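You operate a simulated robot arm through the tools that you are given. There is no shell and no other tool.

The job below is to be done with a simulated robot arm. You get a single attempt, and the scene is never put back.

Task
Wipe the dust off the reflector, aim the orange sensor at it and teach it.
Fine: lime rag, back after; aim knob till the green lamp is lit; then the teach button. What is to be rubbed or washed off counts as gone when no trace of it is left.

Only the result counts: the job must be done as asked and must still hold three seconds after the hand-in. Knocking over, shifting, dropping, spilling or breaking anything else fails it.

Robot
A 7-joint arm with a two-finger parallel gripper, fixed in place. Base frame: the origin is on the floor under the middle of its stand, x ahead of it, y to its left, z up. Readings come in mm, degrees, newtons and seconds.
With the tool pointing down near the work surface it reaches from about 340 to 880 mm from the base axis. Its first joint turns from -143.0 to 143.0 degrees. Payload 3 kg.
Tool frame: the origin (TCP) lies between the finger pads and is the grasp point; the fingertips stand 30 mm ahead of it; z points along the fingers, y is the line along which they close. Largest opening 94 mm; finger width 28, thickness 10; the body of the gripper, 50 by 96 mm, starts 55 mm behind the TCP.
Orientation is that of the tool frame in the base frame, as a unit quaternion [w, x, y, z]. With the fingers straight down and closing along the base's y, the tool's x points along the base's -x, its y along +y and its z along -z.

Tools
- The arm moves only by the tool drive_tool. Its argument "deltas" is a list of rows, each an object of numbers (a shift or turn left out is 0, a gripper value left out holds the last): "dx", "dy", "dz": the shift along the tool's x, y, z in mm; "rx", "ry", "rz": the turn, a rotation vector about the tool's x, y, z in rad; "jaw": the closure in counts, from 0 (fully open) to 255 (shut). In form: [{"dx": .., "dy": .., "dz": .., "rx": .., "ry": .., "rz": .., "jaw": ..}, ...]. A call has 1 to 20 rows; each row is the pose to reach, as a shift and turn from the pose commanded when the call began, along the tool's axes at that moment. Rows are played at 5 a second. More than 50 mm and 8.6 degrees between two rows, or a gripper value outside its range, and nothing of the call is played. Where a pose cannot be reached the arm comes as near as it can. A force on the tool above 90 N (or 10 N above the force at the start of the call, whichever is more), or a blocked arm, ends the call early, and 0.2 s more pass. The fingers move at their own pace (about 72 mm/s each) and stop on an object; they squeeze with about 39 N. The grip force told is the motor's: it shows also when the fingers shut on nothing. Time passes only in rows, and 0.2 s behind the last, so rows that repeat a pose let the fingers close. The reply holds the time, the measured pose of the TCP, the force on the tool along the base axes, the opening and the grip force, in the units named above and with some noise, with the torque about the TCP (base axes, N m) and any sound that the robot's microphone picked up.
- Cameras (640 x 400 px; columns grow to the right, rows downward): "scene" is fixed at [400.4, 500, 1740.8]; the picture's right is [-0.90, -0.43, 0.00], its down [-0.30, 0.62, -0.73] and it looks along [0.32, -0.66, -0.68] (base axes); focal length 368 px, centre (320, 200). "wrist" rides on the gripper at [76, 14, -102] in the tool frame; the picture's right is [-0.18, 0.98, 0.00], its down [-0.75, -0.14, -0.64] and it looks along [-0.63, -0.12, 0.77] (tool axes); focal length 243 px, centre (320, 200). There is no depth. A picture from a camera that has moved, and an enlarged one, comes with that camera's place and axes in the base frame and with its lens.
- snapshot(camera): a new picture of that camera. No time passes.
- zoom(camera, box): a new picture of the part [left, top, right, bottom] of that camera's present view, enlarged. No time passes.
- hand_in(): hands the job in; it is judged then, once.

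Places have to be worked out from the pictures, the camera data and where the tool is seen. Open the gripper and draw the arm clear of the work before you hand the job in, unless the task says otherwise.

The tools are called as a command line: name --argument value ..., lists and objects as JSON in quotes. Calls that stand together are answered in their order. drive_tool: Moves the arm, as the interface text tells. Its arguments: {"type":"object","properties":{"deltas":{"type":"array","items":{"type":"object","properties":{"dx":{"type":"number"},"dy":{"type":"number"},"dz":{"type":"number"},"rx":{"type":"number"},"ry":{"type":"number"},"rz":{"type":"number"},"jaw":{"type":"number"}}}}},"required":["deltas"]} The other tools are called the same way: snapshot (camera) takes a picture; zoom (camera, box) takes an enlarged picture of a part of a camera's view; hand_in () hands the job in.

At the start:

```text
time: 0.0
position: [426.0, -143.8, 1306.6]
tool_rot: [0.0, 0.0, 1.0, 0.001]
contact_force: [0.4, -0.4, -0.6]
ft_torque: [0.02, -0.01, 0.01]
opening: 94.1
grip_force: 0.0
```

scene: 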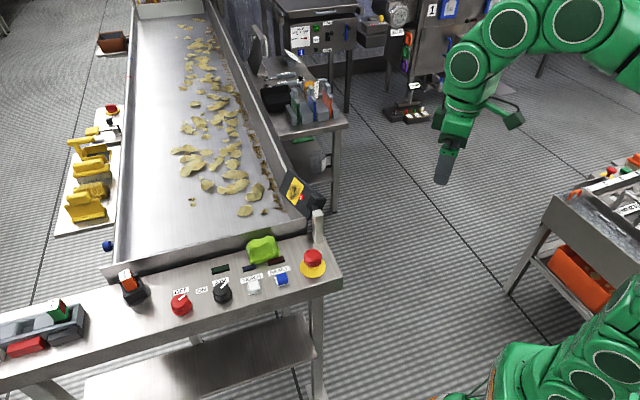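
wrist: 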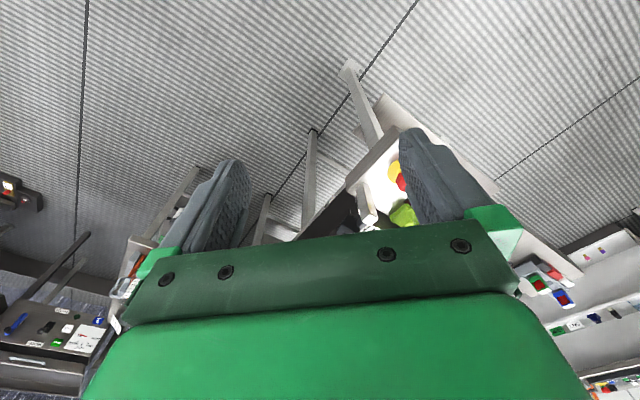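

I start by looking closely at the conveyor's control panel and surroundings in the scene picture to find the sensor, reflector, rag, knob and button.

zoom --camera "scene" --box '[100, 220, 360, 382]'

zoom --camera "scene" --box '[200, 160, 360, 260]'

zoom --camera "scene" --box '[90, 240, 210, 315]'

```text
2.46 times, centred on (230, 301) of scene
camera zoom: at [400.4, 500.0, 1740.8], right [-0.9, -0.43, 0.0], down [-0.3, 0.62, -0.73], along [0.32, -0.66, -0.68], focal length 905 px, centre (542, -49)
```

zoom: 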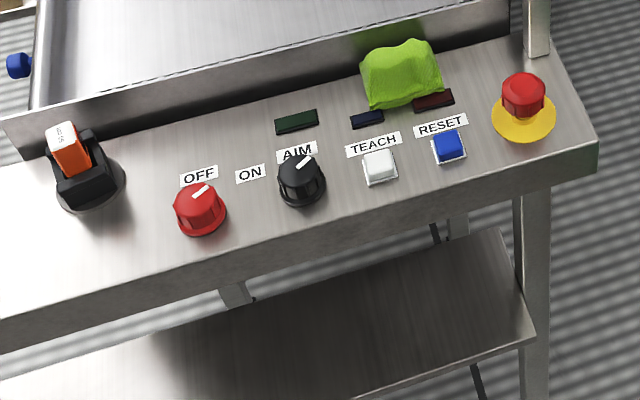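

```text
4.00 times, centred on (280, 210) of scene
camera zoom: at [400.4, 500.0, 1740.8], right [-0.9, -0.43, 0.0], down [-0.3, 0.62, -0.73], along [0.32, -0.66, -0.68], focal length 1470 px, centre (480, 160)
```

zoom: 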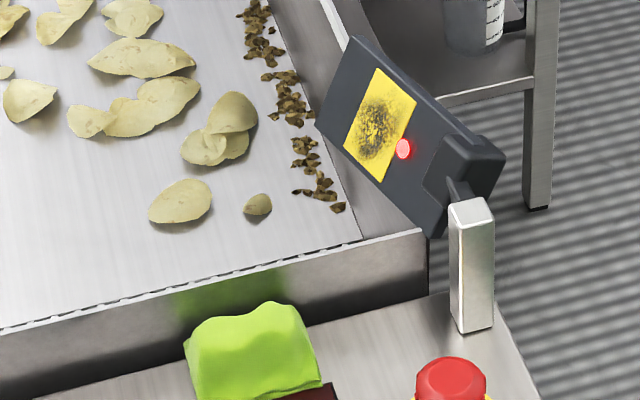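

```text
5.33 times, centred on (150, 278) of scene
camera zoom: at [400.4, 500.0, 1740.8], right [-0.9, -0.43, 0.0], down [-0.3, 0.62, -0.73], along [0.32, -0.66, -0.68], focal length 1960 px, centre (1227, -213)
```

zoom: 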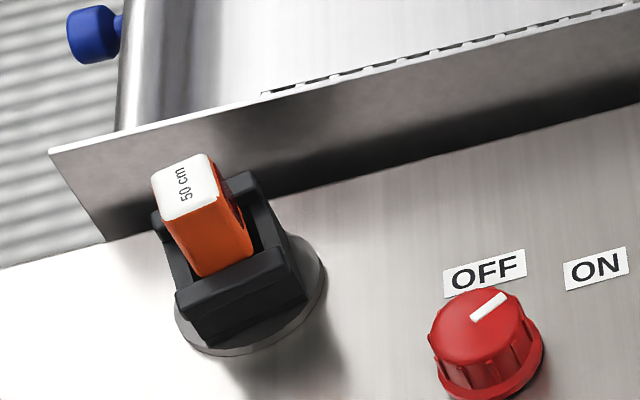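

The red spot of the beam sits beside the yellow dusty reflector. I triangulate the E-stop at about (671, -18, 1000), the aim knob at about (828, 155) and the rag at about (815, 0). I move the tool forward to get closer wrist views.

drive_tool --deltas '[{"dx": -30, "dy": 25}, {"dx": -60, "dy": 50}, {"dx": -90, "dy": 75}, {"dx": -110, "dy": 100}, {"dx": -120, "dy": 120}, {"dx": -130, "dy": 130}, {"dx": -130, "dy": 130}]'

snapshot --camera "wrist"

snapshot --camera "scene"

```text
time: 1.6
position: [555.1, -14.3, 1306.1]
tool_rot: [0.0, 0.0, 1.0, 0.0]
contact_force: [0.0, -1.0, -0.5]
ft_torque: [0.0, 0.02, 0.03]
opening: 94.0
grip_force: 0.0
```

```text
taken
camera wrist: at [480.3, -0.2, 1409.6], right [0.18, 0.98, 0.0], down [0.75, -0.14, 0.64], along [0.63, -0.12, -0.77], focal length 243 px, centre (320, 200)
```

wrist: 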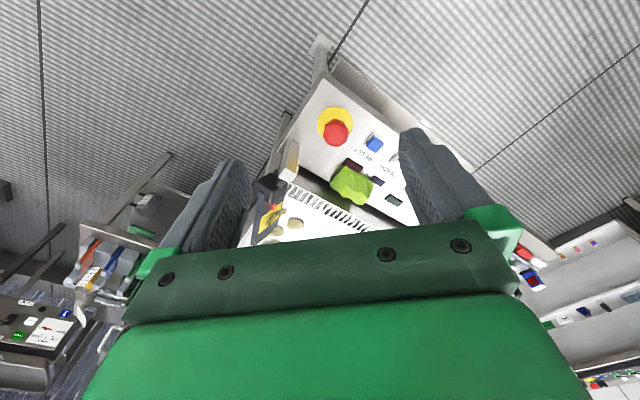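

```text
taken
```

scene: 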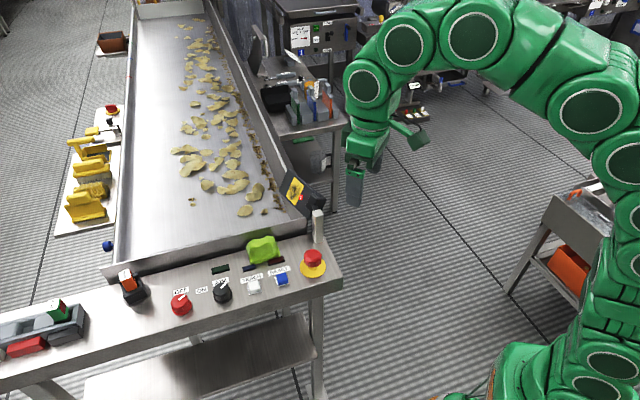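

The wrist view shows the panel between the fingers. I zoom in there for detail.

zoom --camera "wrist" --box '[230, 80, 430, 250]'

zoom --camera "scene" --box '[260, 160, 340, 220]'

```text
2.35 times, centred on (330, 165) of wrist
camera zoom: at [480.3, -0.2, 1409.6], right [0.18, 0.98, 0.0], down [0.75, -0.14, 0.64], along [0.63, -0.12, -0.77], focal length 571 px, centre (296, 282)
```

zoom: 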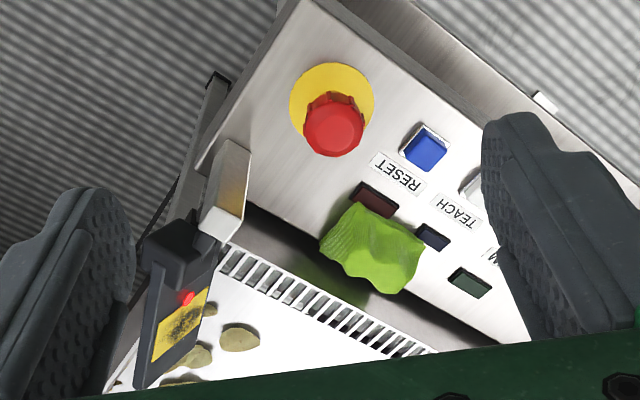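

```text
6.67 times, centred on (300, 190) of scene
camera zoom: at [400.4, 500.0, 1740.8], right [-0.9, -0.43, 0.0], down [-0.3, 0.62, -0.73], along [0.32, -0.66, -0.68], focal length 2450 px, centre (453, 267)
```

zoom: 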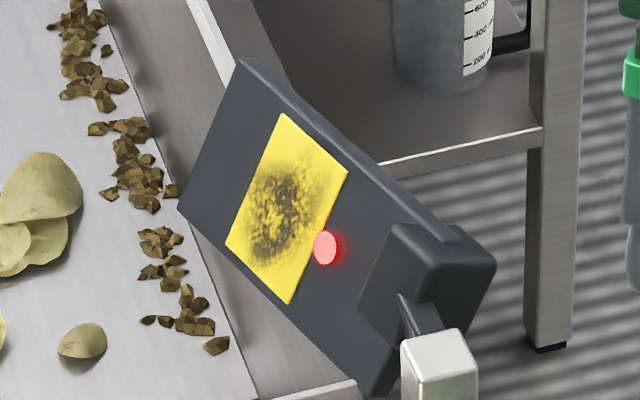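

I triangulated RESET at about (713, 65, 979), TEACH at about (765, 112, 979), the rag at about (802, 11, 987) and the panel top at z ≈ 965. I zoom further on the reflector and the rag to fix their pose.

zoom --camera "wrist" --box '[250, 150, 330, 250]'

zoom --camera "wrist" --box '[320, 120, 420, 220]'

zoom --camera "scene" --box '[235, 225, 335, 287]'

```text
4.00 times, centred on (290, 200) of wrist
camera zoom: at [480.3, -0.2, 1409.6], right [0.18, 0.98, 0.0], down [0.75, -0.14, 0.64], along [0.63, -0.12, -0.77], focal length 970 px, centre (440, 200)
```

zoom: 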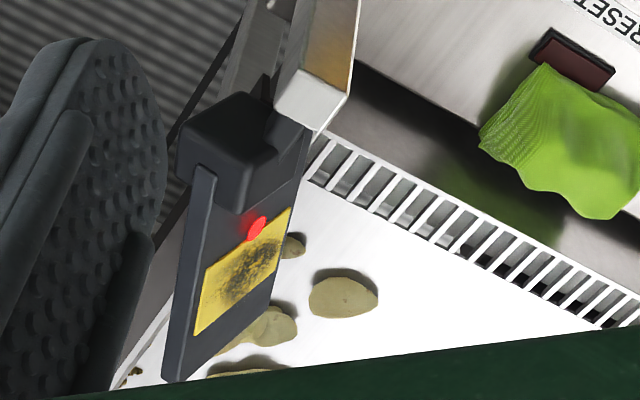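

```text
4.00 times, centred on (370, 170) of wrist
camera zoom: at [480.3, -0.2, 1409.6], right [0.18, 0.98, 0.0], down [0.75, -0.14, 0.64], along [0.63, -0.12, -0.77], focal length 970 px, centre (120, 320)
```

zoom: 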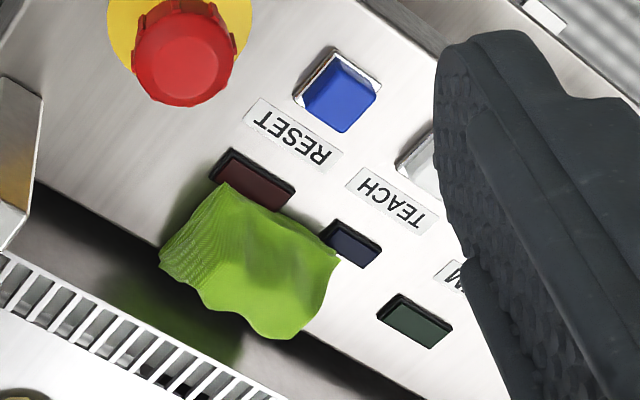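

```text
6.40 times, centred on (285, 256) of scene
camera zoom: at [400.4, 500.0, 1740.8], right [-0.9, -0.43, 0.0], down [-0.3, 0.62, -0.73], along [0.32, -0.66, -0.68], focal length 2352 px, centre (544, -158)
```

zoom: 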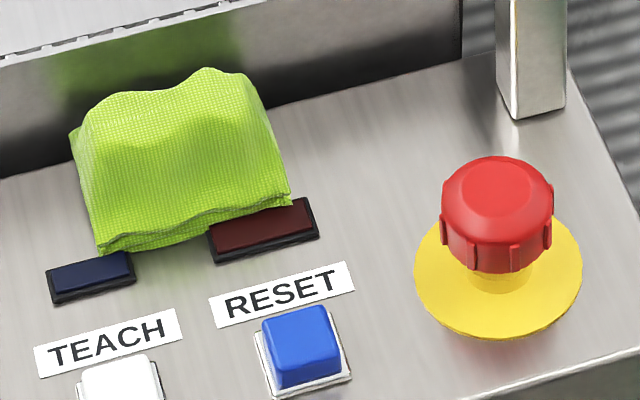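

The reflector is a tilted rectangle with centre about (795, -157, 1059) and normal about (0.37, 0.74, 0.54). The rag is about 80 x 58 x 30 mm, aligned with the panel's long axis and close to the conveyor wall. I turn the tool so the fingers close along the panel axis and hover nearer for a closer look.

drive_tool --deltas '[{"dx": -23, "dy": 2, "dz": 13, "rz": 0.103}, {"dx": -46, "dy": 4, "dz": 26, "rz": 0.206}, {"dx": -69, "dy": 5, "dz": 40, "rz": 0.309}, {"dx": -92, "dy": 7, "dz": 53, "rz": 0.412}, {"dx": -115, "dy": 9, "dz": 66, "rz": 0.515}, {"dx": -138, "dy": 11, "dz": 80, "rz": 0.618}, {"dx": -161, "dy": 12, "dz": 93, "rz": 0.721}, {"dx": -184, "dy": 14, "dz": 106, "rz": 0.824}, {"dx": -184, "dy": 14, "dz": 106, "rz": 0.824}]'

snapshot --camera "wrist"

snapshot --camera "scene"

```text
time: 3.6
position: [739.6, 2.8, 1200.9]
tool_rot: [0.0, 0.401, 0.916, 0.0]
contact_force: [0.3, -0.1, -0.7]
ft_torque: [0.0, 0.01, 0.0]
opening: 94.1
grip_force: 0.0
```

```text
taken
camera wrist: at [699.5, 68.5, 1303.1], right [0.85, 0.53, 0.0], down [0.41, -0.65, 0.64], along [0.34, -0.54, -0.77], focal length 243 px, centre (320, 200)
```

wrist: 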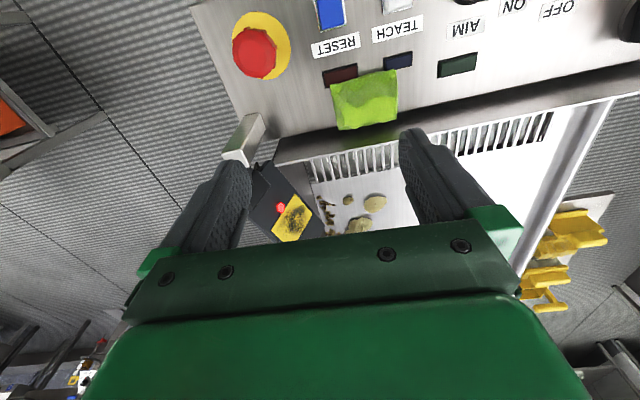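

```text
taken
```

scene: 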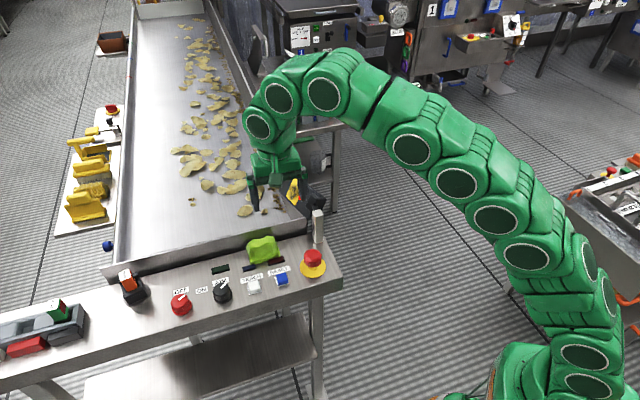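

The yaw is now aligned with the panel. I zoom into the new wrist view for accurate positions.

zoom --camera "wrist" --box '[290, 0, 450, 140]'

zoom --camera "wrist" --box '[220, 110, 340, 250]'

zoom --camera "wrist" --box '[420, 0, 640, 100]'

```text
2.86 times, centred on (370, 70) of wrist
camera zoom: at [699.5, 68.5, 1303.1], right [0.85, 0.53, 0.0], down [0.41, -0.65, 0.64], along [0.34, -0.54, -0.77], focal length 693 px, centre (177, 571)
```

zoom: 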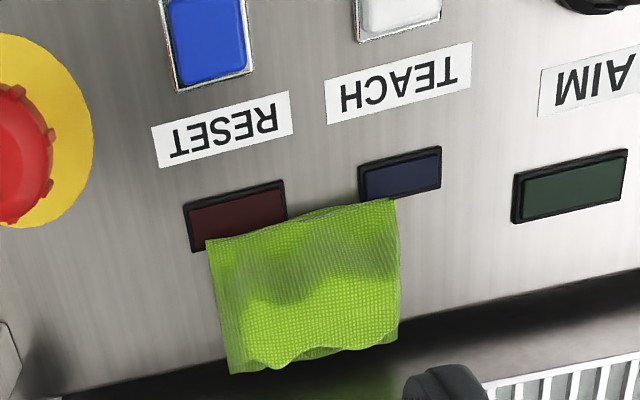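

```text
2.86 times, centred on (280, 180) of wrist
camera zoom: at [699.5, 68.5, 1303.1], right [0.85, 0.53, 0.0], down [0.41, -0.65, 0.64], along [0.34, -0.54, -0.77], focal length 693 px, centre (434, 257)
```

zoom: 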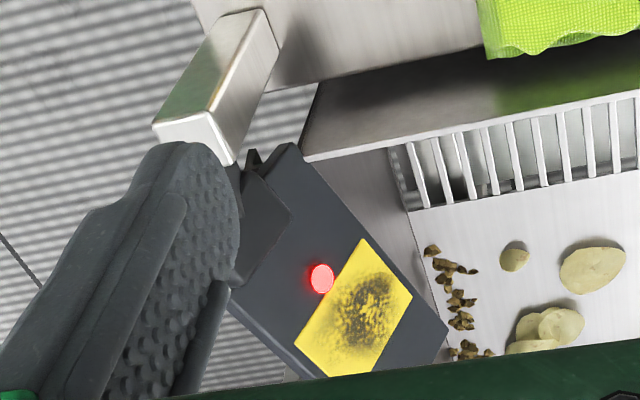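

```text
2.91 times, centred on (530, 50) of wrist
camera zoom: at [699.5, 68.5, 1303.1], right [0.85, 0.53, 0.0], down [0.41, -0.65, 0.64], along [0.34, -0.54, -0.77], focal length 706 px, centre (-291, 636)
```

zoom: 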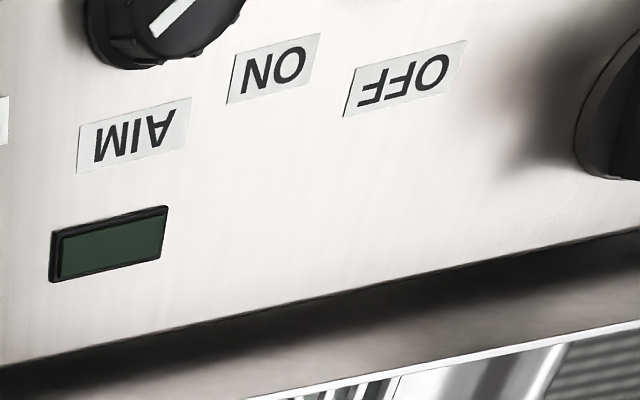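

The panel top is at z ≈ 969, the rag centre at about (804, 11), and the trough bed lies far below at about 877. Before grasping, I test in free space whether the arm can hold the wiping orientation (tool along the reflector's normal), 80 mm off the reflector.

drive_tool --deltas '[{"dx": -13.1, "dy": -0.5, "dz": 9.9, "rx": 0.0984, "ry": -0.0189, "rz": -0.0347}, {"dx": -26.2, "dy": -1.1, "dz": 19.8, "rx": 0.1968, "ry": -0.0378, "rz": -0.0694}, {"dx": -39.3, "dy": -1.6, "dz": 29.7, "rx": 0.2952, "ry": -0.0566, "rz": -0.1041}, {"dx": -52.4, "dy": -2.2, "dz": 39.6, "rx": 0.3936, "ry": -0.0755, "rz": -0.1388}, {"dx": -65.5, "dy": -2.7, "dz": 49.5, "rx": 0.492, "ry": -0.0944, "rz": -0.1735}, {"dx": -78.7, "dy": -3.2, "dz": 59.4, "rx": 0.5904, "ry": -0.1133, "rz": -0.2082}, {"dx": -91.8, "dy": -3.8, "dz": 69.3, "rx": 0.6888, "ry": -0.1322, "rz": -0.2429}, {"dx": -104.9, "dy": -4.3, "dz": 79.2, "rx": 0.7872, "ry": -0.151, "rz": -0.2776}, {"dx": -118, "dy": -4.9, "dz": 89.1, "rx": 0.8856, "ry": -0.1699, "rz": -0.3123}, {"dx": -131.1, "dy": -5.4, "dz": 99, "rx": 0.984, "ry": -0.1888, "rz": -0.347}, {"dx": -131.1, "dy": -5.4, "dz": 99, "rx": 0.984, "ry": -0.1888, "rz": -0.347}]'

snapshot --camera "wrist"

snapshot --camera "scene"

```text
time: 5.4
position: [734.5, -90.0, 1080.1]
tool_rot: [-0.061, 0.267, 0.903, -0.331]
contact_force: [-3.0, 3.2, 9.4]
ft_torque: [-0.47, 0.27, -0.2]
opening: 94.0
grip_force: 0.1
out of reach, approached as far as the arm can: row 2, 3, 4, 5, 6, 7, 8
stopped in row 8: the force on the tool passed its limit at 176 N (the readings are from after the stop); the commanded pose is now the measured one
```

```text
taken
camera wrist: at [706.7, 19.0, 1146.8], right [0.59, 0.53, -0.61], down [0.76, -0.12, 0.64], along [0.26, -0.84, -0.48], focal length 243 px, centre (320, 200)
```

wrist: 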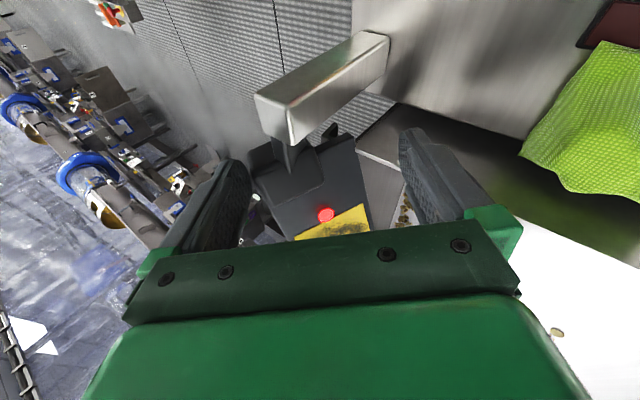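

```text
taken
```

scene: 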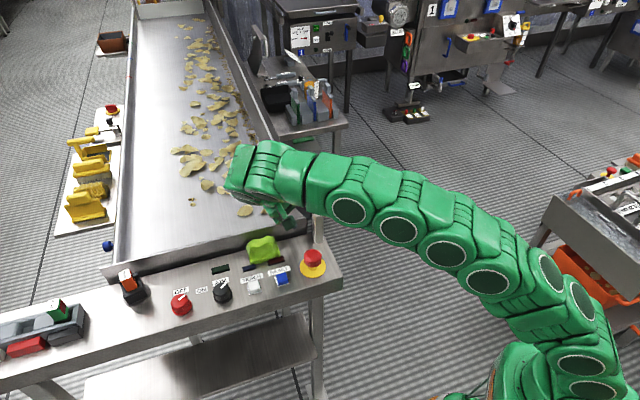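

The pose was out of reach, and the arm was pushed off to the side. The torque shows the left fingertip touched something near (705, -137, 1086), close to the bracket or post. I back straight up, then check that nothing has moved.

drive_tool --deltas '[{"dx": -1.3, "dy": -12.6, "dz": -15.5}, {"dx": -3.4, "dy": -31.5, "dz": -38.6}, {"dx": -5.4, "dy": -50.4, "dz": -61.8}, {"dx": -8, "dy": -75.6, "dz": -92.8}, {"dx": -8, "dy": -75.6, "dz": -92.8}]'

snapshot --camera "wrist"

snapshot --camera "scene"

```text
time: 6.6
position: [700.0, -102.7, 1166.3]
tool_rot: [-0.062, 0.268, 0.903, -0.33]
contact_force: [0.3, -0.6, -0.5]
ft_torque: [-0.01, 0.05, -0.02]
opening: 93.9
grip_force: 0.0
out of reach, approached as far as the arm can: row 2, 3, 4, 5
```

```text
taken
camera wrist: at [673.1, 4.6, 1233.0], right [0.59, 0.53, -0.61], down [0.76, -0.12, 0.63], along [0.26, -0.84, -0.48], focal length 243 px, centre (320, 200)
```

wrist: 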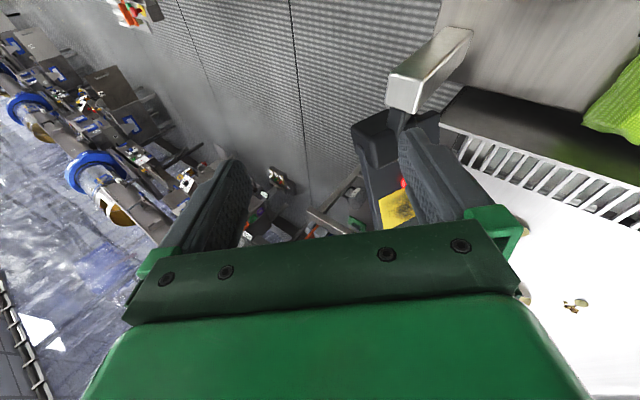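

```text
taken
```

scene: 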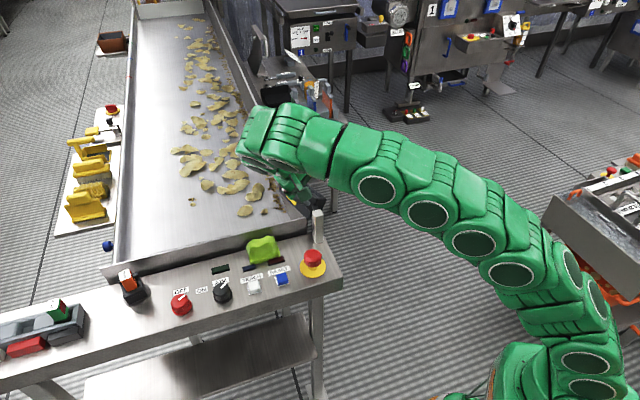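

Back in free air with no contact force. I swing to a different wiping orientation, with the tool leaning about 25° toward the base, which keeps the wrist closer to the base. I test it well away from any obstacles.

drive_tool --deltas '[{"dx": 15.6, "dy": 5.5, "dz": -5.9, "rx": 0.046, "ry": -0.078, "rz": -0.031}, {"dx": 31.1, "dy": 11.1, "dz": -11.7, "rx": 0.092, "ry": -0.156, "rz": -0.063}, {"dx": 46.7, "dy": 16.7, "dz": -17.6, "rx": 0.138, "ry": -0.234, "rz": -0.094}, {"dx": 62.3, "dy": 22.2, "dz": -23.5, "rx": 0.184, "ry": -0.313, "rz": -0.125}, {"dx": 77.8, "dy": 27.7, "dz": -29.3, "rx": 0.23, "ry": -0.391, "rz": -0.157}, {"dx": 93.4, "dy": 33.3, "dz": -35.2, "rx": 0.276, "ry": -0.469, "rz": -0.188}, {"dx": 93.4, "dy": 33.3, "dz": -35.2, "rx": 0.276, "ry": -0.469, "rz": -0.188}]'

snapshot --camera "wrist"

snapshot --camera "scene"

```text
time: 8.2
position: [647.7, -11.8, 1165.2]
tool_rot: [0.082, 0.087, 0.86, -0.496]
contact_force: [0.1, -0.5, 0.0]
ft_torque: [0.02, 0.02, 0.02]
opening: 94.0
grip_force: 0.1
```

```text
taken
camera wrist: at [572.5, 89.1, 1187.4], right [0.41, 0.47, -0.78], down [0.66, 0.44, 0.61], along [0.63, -0.77, -0.14], focal length 243 px, centre (320, 200)
```

wrist: 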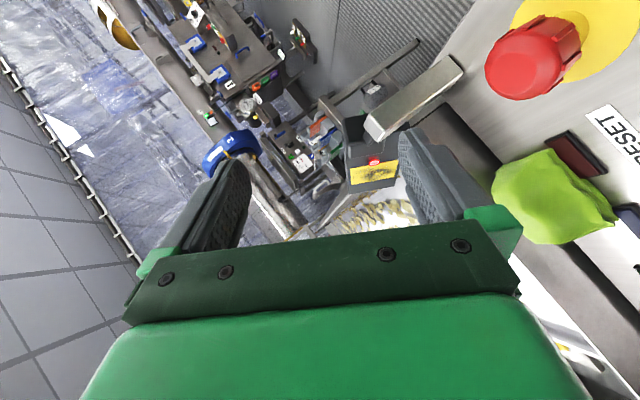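

```text
taken
```

scene: 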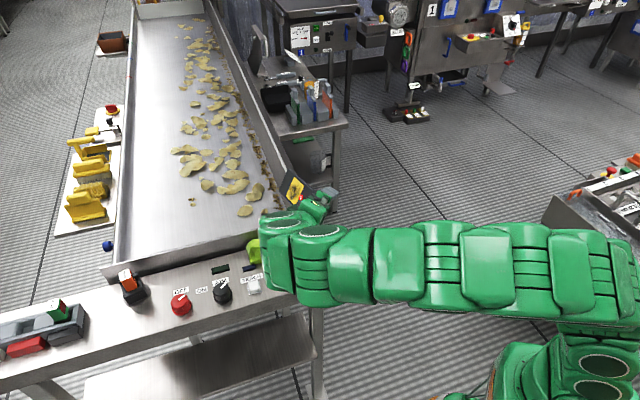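

The tilted orientation is reachable here. I check the reflector and bracket in the scene view against the earlier picture, and also look from the wrist.

zoom --camera "scene" --box '[260, 160, 340, 220]'

zoom --camera "wrist" --box '[310, 50, 470, 230]'

zoom --camera "wrist" --box '[460, 100, 640, 280]'

```text
6.67 times, centred on (300, 190) of scene
camera zoom: at [400.4, 500.0, 1740.8], right [-0.9, -0.43, 0.0], down [-0.3, 0.62, -0.73], along [0.32, -0.66, -0.68], focal length 2450 px, centre (453, 267)
```

zoom: 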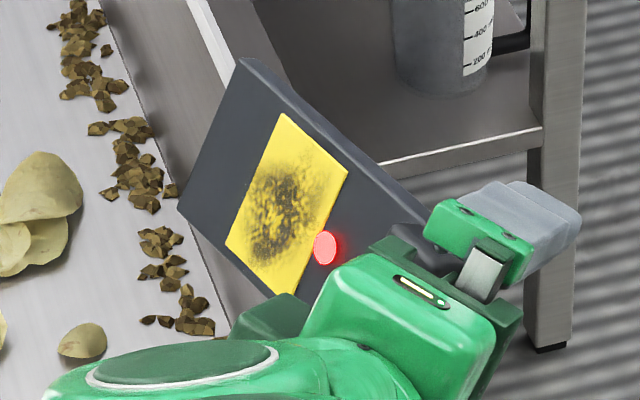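

```text
2.22 times, centred on (390, 140) of wrist
camera zoom: at [572.5, 89.1, 1187.4], right [0.41, 0.47, -0.78], down [0.66, 0.44, 0.61], along [0.63, -0.77, -0.14], focal length 539 px, centre (164, 333)
```

zoom: 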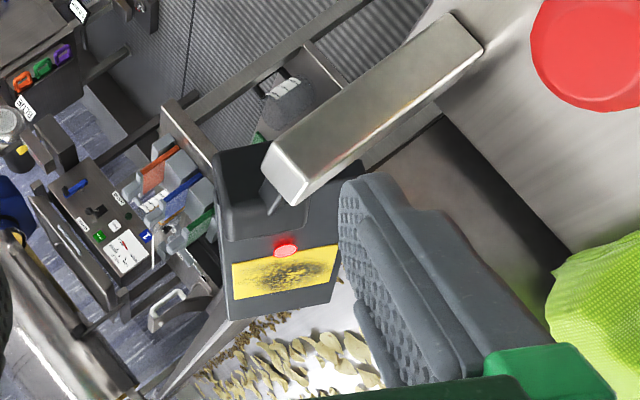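

```text
2.22 times, centred on (550, 190) of wrist
camera zoom: at [572.5, 89.1, 1187.4], right [0.41, 0.47, -0.78], down [0.66, 0.44, 0.61], along [0.63, -0.77, -0.14], focal length 539 px, centre (-191, 222)
```

zoom: 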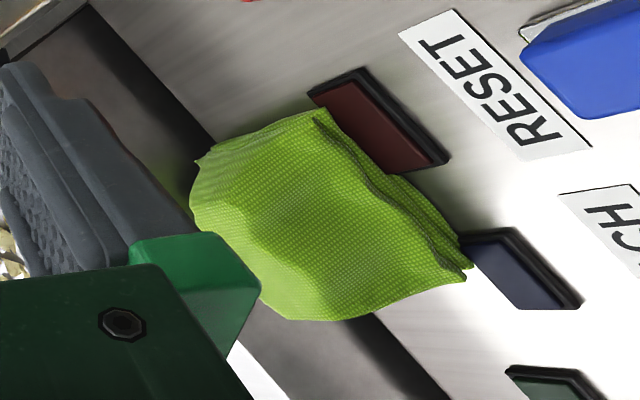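

The reflector and bracket sit at exactly the same pixels as before, so nothing moved. I move on to a hover about 60 mm off the reflector in this orientation to test its reach, in gentle steps.

drive_tool --deltas '[{"dx": -19.8, "dy": 6.6, "dz": 11}, {"dx": -39.6, "dy": 13.2, "dz": 22}, {"dx": -59.4, "dy": 19.8, "dz": 32.9}, {"dx": -79.2, "dy": 26.4, "dz": 43.9}, {"dx": -99, "dy": 33, "dz": 54.9}, {"dx": -118.9, "dy": 39.7, "dz": 65.8}, {"dx": -138.7, "dy": 46.3, "dz": 76.8}, {"dx": -158.5, "dy": 52.9, "dz": 87.8}, {"dx": -158.5, "dy": 52.9, "dz": 87.8}]'

snapshot --camera "wrist"

snapshot --camera "scene"

```text
time: 10.2
position: [817.7, -71.2, 1116.8]
tool_rot: [0.083, 0.088, 0.86, -0.496]
contact_force: [0.1, -0.2, -1.1]
ft_torque: [-0.01, 0.0, 0.02]
opening: 93.9
grip_force: 0.0
```

```text
taken
camera wrist: at [743.2, 30.2, 1139.2], right [0.41, 0.47, -0.78], down [0.66, 0.43, 0.61], along [0.63, -0.77, -0.14], focal length 243 px, centre (320, 200)
```

wrist: 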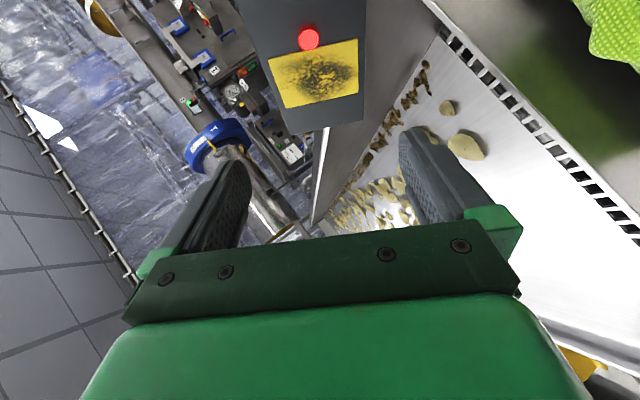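

```text
taken
```

scene: 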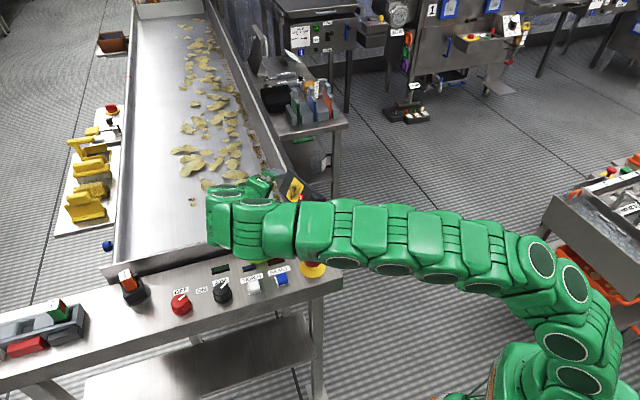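

The hover is reachable, with no contact. I zoom into the reflector in this close wrist view to refine its pose.

zoom --camera "wrist" --box '[220, 0, 400, 140]'

```text
2.86 times, centred on (310, 70) of wrist
camera zoom: at [743.2, 30.2, 1139.2], right [0.41, 0.47, -0.78], down [0.66, 0.43, 0.61], along [0.63, -0.77, -0.14], focal length 693 px, centre (349, 571)
```

zoom: 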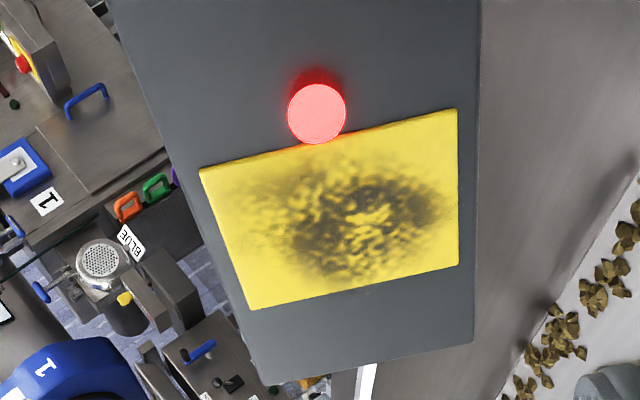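

The refined reflector centre is about (798, -158.5, 1057.5), with normal (0.34, 0.78, 0.53). I retreat and return to the vertical tool orientation aligned with the rag.

drive_tool --deltas '[{"dx": 14.3, "dy": -3.9, "dz": -10.4, "rx": -0.0994, "ry": 0.0649, "rz": 0.0624}, {"dx": 28.7, "dy": -7.8, "dz": -20.8, "rx": -0.1989, "ry": 0.1299, "rz": 0.1249}, {"dx": 43, "dy": -11.7, "dz": -31.2, "rx": -0.2983, "ry": 0.1948, "rz": 0.1873}, {"dx": 57.4, "dy": -15.6, "dz": -41.6, "rx": -0.3978, "ry": 0.2598, "rz": 0.2498}, {"dx": 71.7, "dy": -19.6, "dz": -52.1, "rx": -0.4972, "ry": 0.3247, "rz": 0.3122}, {"dx": 86.1, "dy": -23.5, "dz": -62.5, "rx": -0.5967, "ry": 0.3897, "rz": 0.3747}, {"dx": 100.4, "dy": -27.4, "dz": -72.9, "rx": -0.6961, "ry": 0.4546, "rz": 0.4371}, {"dx": 114.8, "dy": -31.3, "dz": -83.3, "rx": -0.7956, "ry": 0.5196, "rz": 0.4996}, {"dx": 129.1, "dy": -35.2, "dz": -93.7, "rx": -0.895, "ry": 0.5845, "rz": 0.562}, {"dx": 129.1, "dy": -35.2, "dz": -93.7, "rx": -0.895, "ry": 0.5845, "rz": 0.562}]'

```text
time: 12.4
position: [680.3, -0.6, 1162.2]
tool_rot: [-0.001, 0.401, 0.916, 0.0]
contact_force: [-0.9, -0.6, 0.2]
ft_torque: [0.0, 0.01, -0.01]
opening: 94.2
grip_force: 0.0
```

Vertical pose reached. I move above the rag with the fingertips still about 50 mm clear of it, and check the alignment.

drive_tool --deltas '[{"dx": -15.1, "dy": 19.8, "dz": 10}, {"dx": -30.2, "dy": 39.6, "dz": 25}, {"dx": -45.2, "dy": 59.3, "dz": 45}, {"dx": -60.3, "dy": 79.1, "dz": 66}, {"dx": -75.4, "dy": 98.9, "dz": 87}, {"dx": -75.4, "dy": 98.9, "dz": 87}]'

snapshot --camera "wrist"

snapshot --camera "scene"

```text
time: 13.8
position: [804.6, 13.3, 1078.5]
tool_rot: [0.0, 0.401, 0.916, 0.0]
contact_force: [-0.3, 0.7, -1.1]
ft_torque: [0.0, 0.02, 0.03]
opening: 94.2
grip_force: 0.1
```

```text
taken
camera wrist: at [763.8, 79.3, 1181.5], right [0.85, 0.53, 0.0], down [0.41, -0.65, 0.64], along [0.34, -0.54, -0.77], focal length 243 px, centre (320, 200)
```

wrist: 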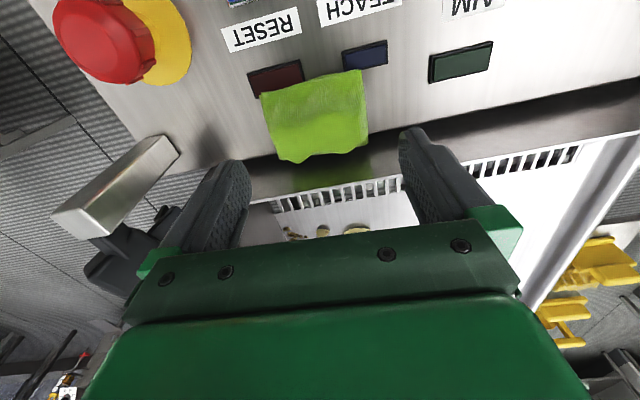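

```text
taken
```

scene: 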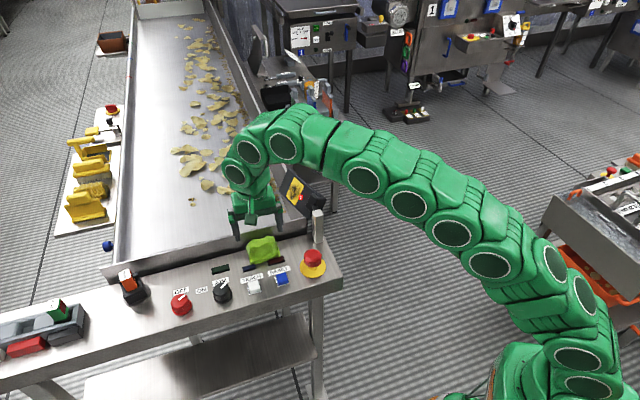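

The rag is visible ahead of the fingers. I zoom in to measure its corners from this close range.

zoom --camera "wrist" --box '[230, 50, 410, 180]'

```text
3.08 times, centred on (320, 115) of wrist
camera zoom: at [763.8, 79.3, 1181.5], right [0.85, 0.53, 0.0], down [0.41, -0.65, 0.64], along [0.34, -0.54, -0.77], focal length 746 px, centre (320, 462)
```

zoom: 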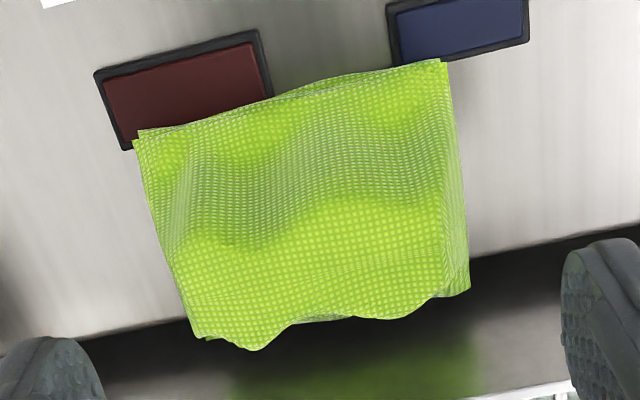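

The rag's centre is at about u=597, n'=537, and it is yawed about 3° from the tool. I correct the yaw and offset, then descend to just above the rag's top.

drive_tool --deltas '[{"dx": -1.5, "dy": -3, "dz": 10, "rz": -0.05}, {"dx": -1.5, "dy": -3, "dz": 25, "rz": -0.05}, {"dx": -1.5, "dy": -3, "dz": 40, "rz": -0.05}, {"dx": -1.5, "dy": -3, "dz": 48, "rz": -0.05}, {"dx": -1.5, "dy": -3, "dz": 48, "rz": -0.05}]'

snapshot --camera "wrist"

zoom --camera "scene" --box '[210, 180, 330, 280]'

```text
time: 15.0
position: [801.7, 9.6, 1027.1]
tool_rot: [-0.001, 0.378, 0.926, -0.001]
contact_force: [0.0, 0.2, -1.0]
ft_torque: [0.04, -0.02, 0.02]
opening: 94.3
grip_force: 0.1
```

```text
taken
camera wrist: at [758.8, 74.1, 1130.4], right [0.82, 0.57, 0.0], down [0.44, -0.63, 0.64], along [0.37, -0.53, -0.77], focal length 243 px, centre (320, 200)
```

wrist: 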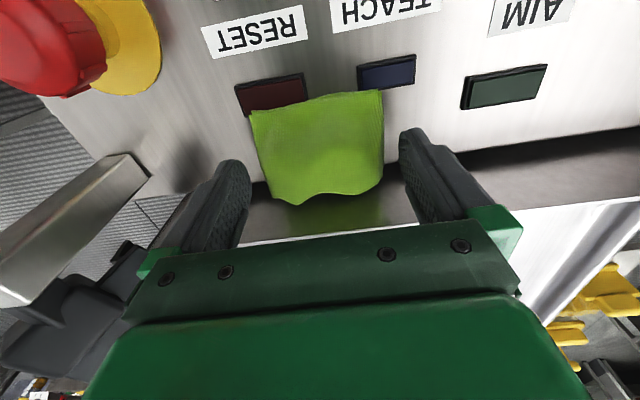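

```text
4.00 times, centred on (270, 230) of scene
camera zoom: at [400.4, 500.0, 1740.8], right [-0.9, -0.43, 0.0], down [-0.3, 0.62, -0.73], along [0.32, -0.66, -0.68], focal length 1470 px, centre (520, 80)
```

zoom: 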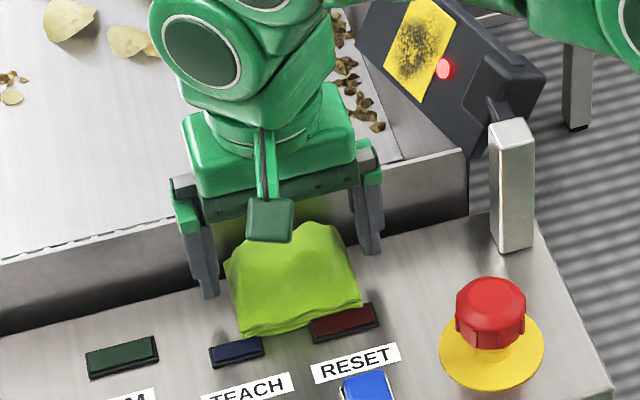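

The fingers straddle the rag. I zoom once more to check the centring before going down.

zoom --camera "wrist" --box '[220, 70, 420, 230]'

```text
2.50 times, centred on (320, 150) of wrist
camera zoom: at [758.8, 74.1, 1130.4], right [0.82, 0.57, 0.0], down [0.44, -0.63, 0.64], along [0.37, -0.53, -0.77], focal length 606 px, centre (320, 325)
```

zoom: 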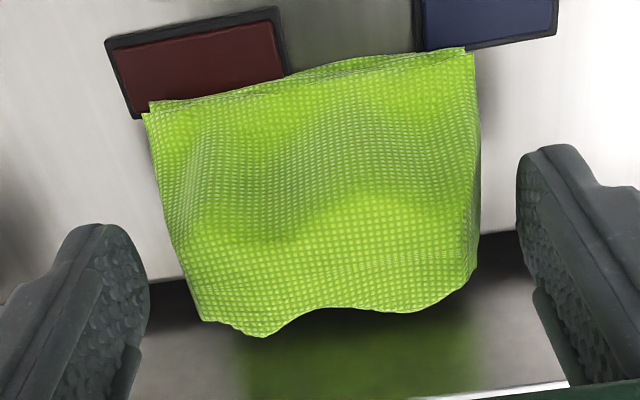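

The rag spans about -41 to +42 mm between the fingers, so it is well centred. I descend 20 mm (fingertips about 8 mm above the panel) and close the fingers.

drive_tool --deltas '[{"dy": 0.6, "dz": 7, "jaw": 0}, {"dy": 0.6, "dz": 14, "jaw": 0}, {"dy": 0.6, "dz": 20, "jaw": 0}, {"dy": 0.6, "dz": 20, "jaw": 0}]'

snapshot --camera "wrist"

zoom --camera "scene" --box '[210, 180, 330, 280]'

```text
time: 16.0
position: [803.2, 10.1, 1006.7]
tool_rot: [-0.001, 0.377, 0.926, 0.001]
contact_force: [0.1, -1.1, 0.1]
ft_torque: [0.01, 0.0, 0.01]
opening: 94.1
grip_force: 0.0
```

```text
taken
camera wrist: at [760.0, 73.9, 1110.3], right [0.82, 0.57, 0.0], down [0.44, -0.63, 0.64], along [0.37, -0.53, -0.77], focal length 243 px, centre (320, 200)
```

wrist: 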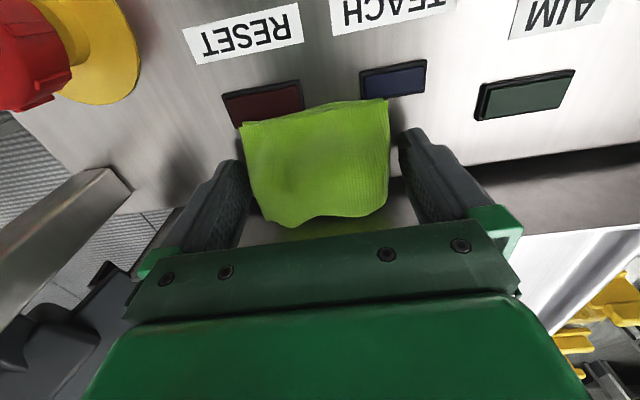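

```text
4.00 times, centred on (270, 230) of scene
camera zoom: at [400.4, 500.0, 1740.8], right [-0.9, -0.43, 0.0], down [-0.3, 0.62, -0.73], along [0.32, -0.66, -0.68], focal length 1470 px, centre (520, 80)
```

zoom: 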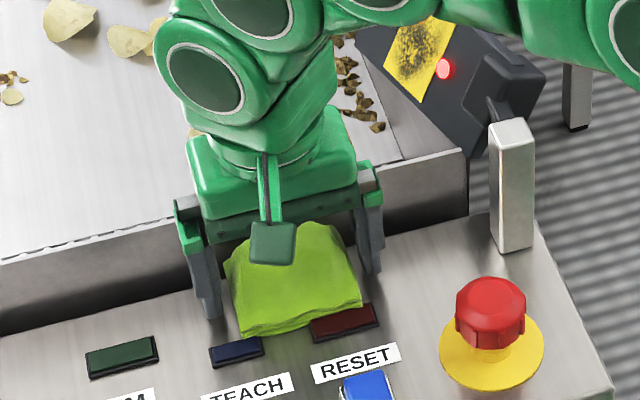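

No contact so far, and the fingers sit beside the rag. I close the jaws to grip it.

drive_tool --deltas '[{"jaw": 60}, {"jaw": 60}, {"jaw": 255}, {"jaw": 255}, {"jaw": 255}]'

snapshot --camera "wrist"

zoom --camera "scene" --box '[210, 180, 330, 280]'

```text
time: 17.2
position: [802.7, 9.1, 1008.3]
tool_rot: [0.0, 0.378, 0.926, 0.0]
contact_force: [0.7, -0.3, 1.6]
ft_torque: [0.03, -0.05, 0.03]
opening: 78.6
grip_force: 38.4
```

```text
taken
camera wrist: at [759.9, 73.8, 1110.3], right [0.82, 0.57, 0.0], down [0.44, -0.63, 0.64], along [0.37, -0.53, -0.77], focal length 243 px, centre (320, 200)
```

wrist: 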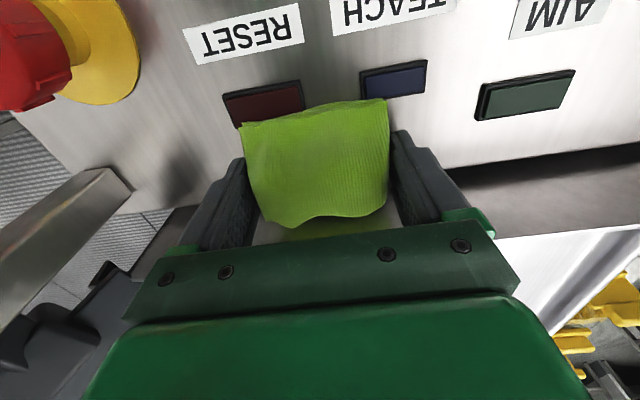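

```text
4.00 times, centred on (270, 230) of scene
camera zoom: at [400.4, 500.0, 1740.8], right [-0.9, -0.43, 0.0], down [-0.3, 0.62, -0.73], along [0.32, -0.66, -0.68], focal length 1470 px, centre (520, 80)
```

zoom: 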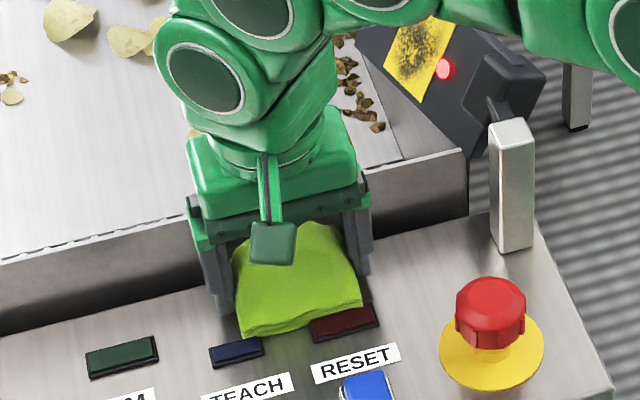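

The grip holds at 78.6 mm with 38 N. I lift 50 mm and check that the rag comes along.

drive_tool --deltas '[{"dz": -8, "jaw": 255}, {"dz": -20, "jaw": 255}, {"dz": -35, "jaw": 255}, {"dz": -50, "jaw": 255}, {"dz": -50, "jaw": 255}]'

snapshot --camera "wrist"

zoom --camera "scene" --box '[210, 180, 330, 280]'

```text
time: 18.4
position: [802.9, 8.0, 1056.6]
tool_rot: [-0.001, 0.378, 0.926, 0.0]
contact_force: [0.6, -0.2, 0.2]
ft_torque: [-0.02, 0.0, 0.05]
opening: 79.2
grip_force: 38.9
```

```text
taken
camera wrist: at [760.6, 71.9, 1159.4], right [0.82, 0.57, 0.0], down [0.44, -0.63, 0.64], along [0.37, -0.53, -0.77], focal length 243 px, centre (320, 200)
```

wrist: 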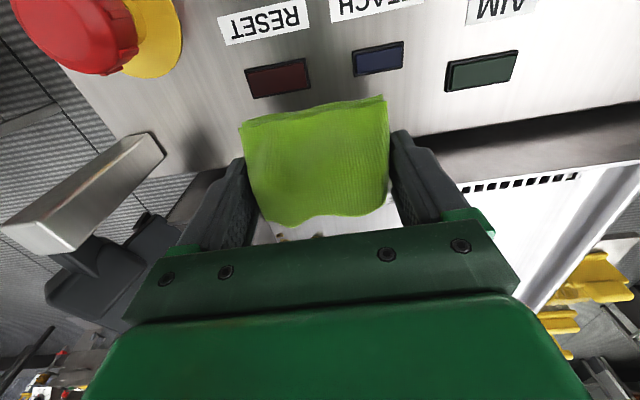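

```text
4.00 times, centred on (270, 230) of scene
camera zoom: at [400.4, 500.0, 1740.8], right [-0.9, -0.43, 0.0], down [-0.3, 0.62, -0.73], along [0.32, -0.66, -0.68], focal length 1470 px, centre (520, 80)
```

zoom: 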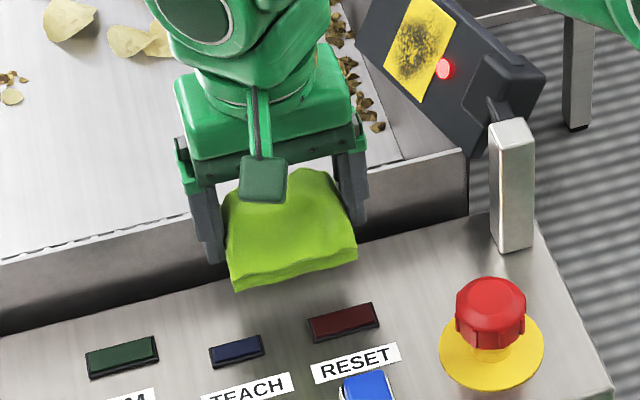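

The rag is lifted securely. I move it back and up to about (765, -20, 1120), then rotate into the wiping orientation clear of everything.

drive_tool --deltas '[{"dx": 2.5, "dy": -15.5, "dz": -21.1, "jaw": 255}, {"dx": 5, "dy": -31, "dz": -42.3, "jaw": 255}, {"dx": 7.5, "dy": -46.5, "dz": -63.4, "jaw": 255}, {"dx": 7.5, "dy": -46.5, "dz": -63.4, "rx": 0.1018, "ry": -0.066, "rz": -0.0583, "jaw": 255}, {"dx": 7.5, "dy": -46.5, "dz": -63.4, "rx": 0.2036, "ry": -0.132, "rz": -0.1167, "jaw": 255}, {"dx": 7.5, "dy": -46.5, "dz": -63.4, "rx": 0.3054, "ry": -0.198, "rz": -0.175, "jaw": 255}, {"dx": 7.5, "dy": -46.5, "dz": -63.4, "rx": 0.4072, "ry": -0.264, "rz": -0.2333, "jaw": 255}, {"dx": 7.5, "dy": -46.5, "dz": -63.4, "rx": 0.5091, "ry": -0.33, "rz": -0.2917, "jaw": 255}, {"dx": 7.5, "dy": -46.5, "dz": -63.4, "rx": 0.6109, "ry": -0.396, "rz": -0.35, "jaw": 255}, {"dx": 7.5, "dy": -46.5, "dz": -63.4, "rx": 0.7127, "ry": -0.462, "rz": -0.4083, "jaw": 255}, {"dx": 7.5, "dy": -46.5, "dz": -63.4, "rx": 0.8145, "ry": -0.528, "rz": -0.4667, "jaw": 255}, {"dx": 7.5, "dy": -46.5, "dz": -63.4, "rx": 0.9163, "ry": -0.594, "rz": -0.525, "jaw": 255}, {"dx": 7.5, "dy": -46.5, "dz": -63.4, "rx": 0.9163, "ry": -0.594, "rz": -0.525, "jaw": 255}]'

snapshot --camera "wrist"

snapshot --camera "scene"

```text
time: 21.2
position: [764.0, -17.4, 1120.6]
tool_rot: [0.095, 0.082, 0.854, -0.504]
contact_force: [0.2, 0.2, -1.3]
ft_torque: [0.01, 0.02, -0.01]
opening: 79.0
grip_force: 39.2
```

```text
taken
camera wrist: at [687.5, 81.9, 1138.9], right [0.41, 0.46, -0.79], down [0.65, 0.46, 0.61], along [0.64, -0.76, -0.11], focal length 243 px, centre (320, 200)
```

wrist: 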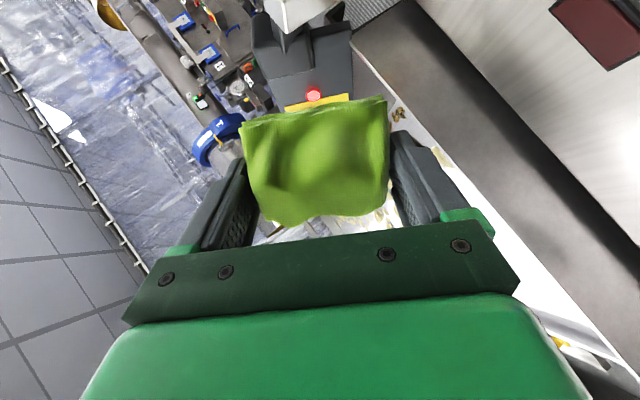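

```text
taken
```

scene: 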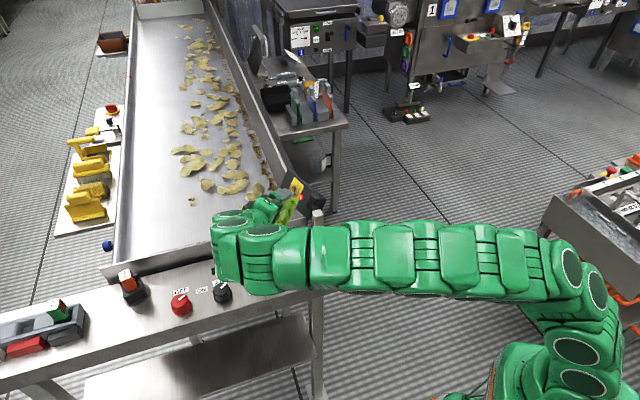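

The rag edge is parallel to the reflector edge in the picture. I go to a hover about 40 mm off the reflector.

drive_tool --deltas '[{"dx": -25, "dy": -2, "dz": 8, "jaw": 255}, {"dx": -50.6, "dy": -4, "dz": 20, "jaw": 255}, {"dx": -50.6, "dy": -6, "dz": 40, "jaw": 255}, {"dx": -50.6, "dy": -6, "dz": 60, "jaw": 255}, {"dx": -50.6, "dy": -6, "dz": 77.9, "jaw": 255}, {"dx": -50.6, "dy": -6, "dz": 77.9, "jaw": 255}]'

snapshot --camera "wrist"

zoom --camera "scene" --box '[230, 150, 350, 230]'

```text
time: 22.6
position: [818.3, -90.9, 1099.9]
tool_rot: [0.096, 0.082, 0.854, -0.504]
contact_force: [0.2, -0.5, -0.2]
ft_torque: [0.01, 0.02, 0.03]
opening: 78.7
grip_force: 39.8
```

```text
taken
camera wrist: at [742.1, 9.5, 1118.4], right [0.41, 0.46, -0.79], down [0.64, 0.46, 0.61], along [0.64, -0.76, -0.11], focal length 243 px, centre (320, 200)
```

wrist: 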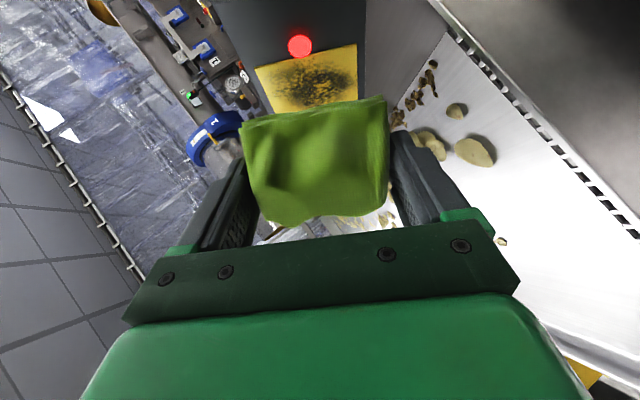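

```text
5.00 times, centred on (290, 190) of scene
camera zoom: at [400.4, 500.0, 1740.8], right [-0.9, -0.43, 0.0], down [-0.3, 0.62, -0.73], along [0.32, -0.66, -0.68], focal length 1838 px, centre (470, 250)
```

zoom: 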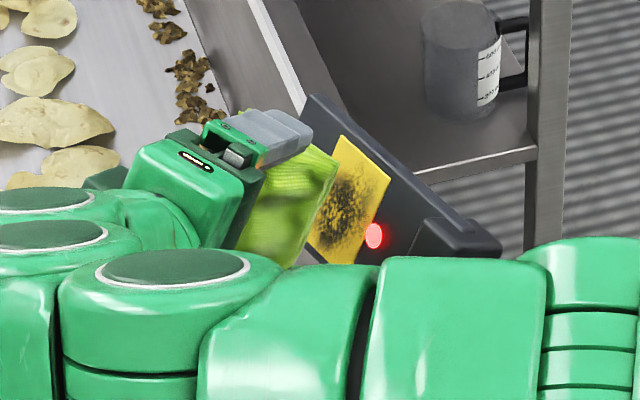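

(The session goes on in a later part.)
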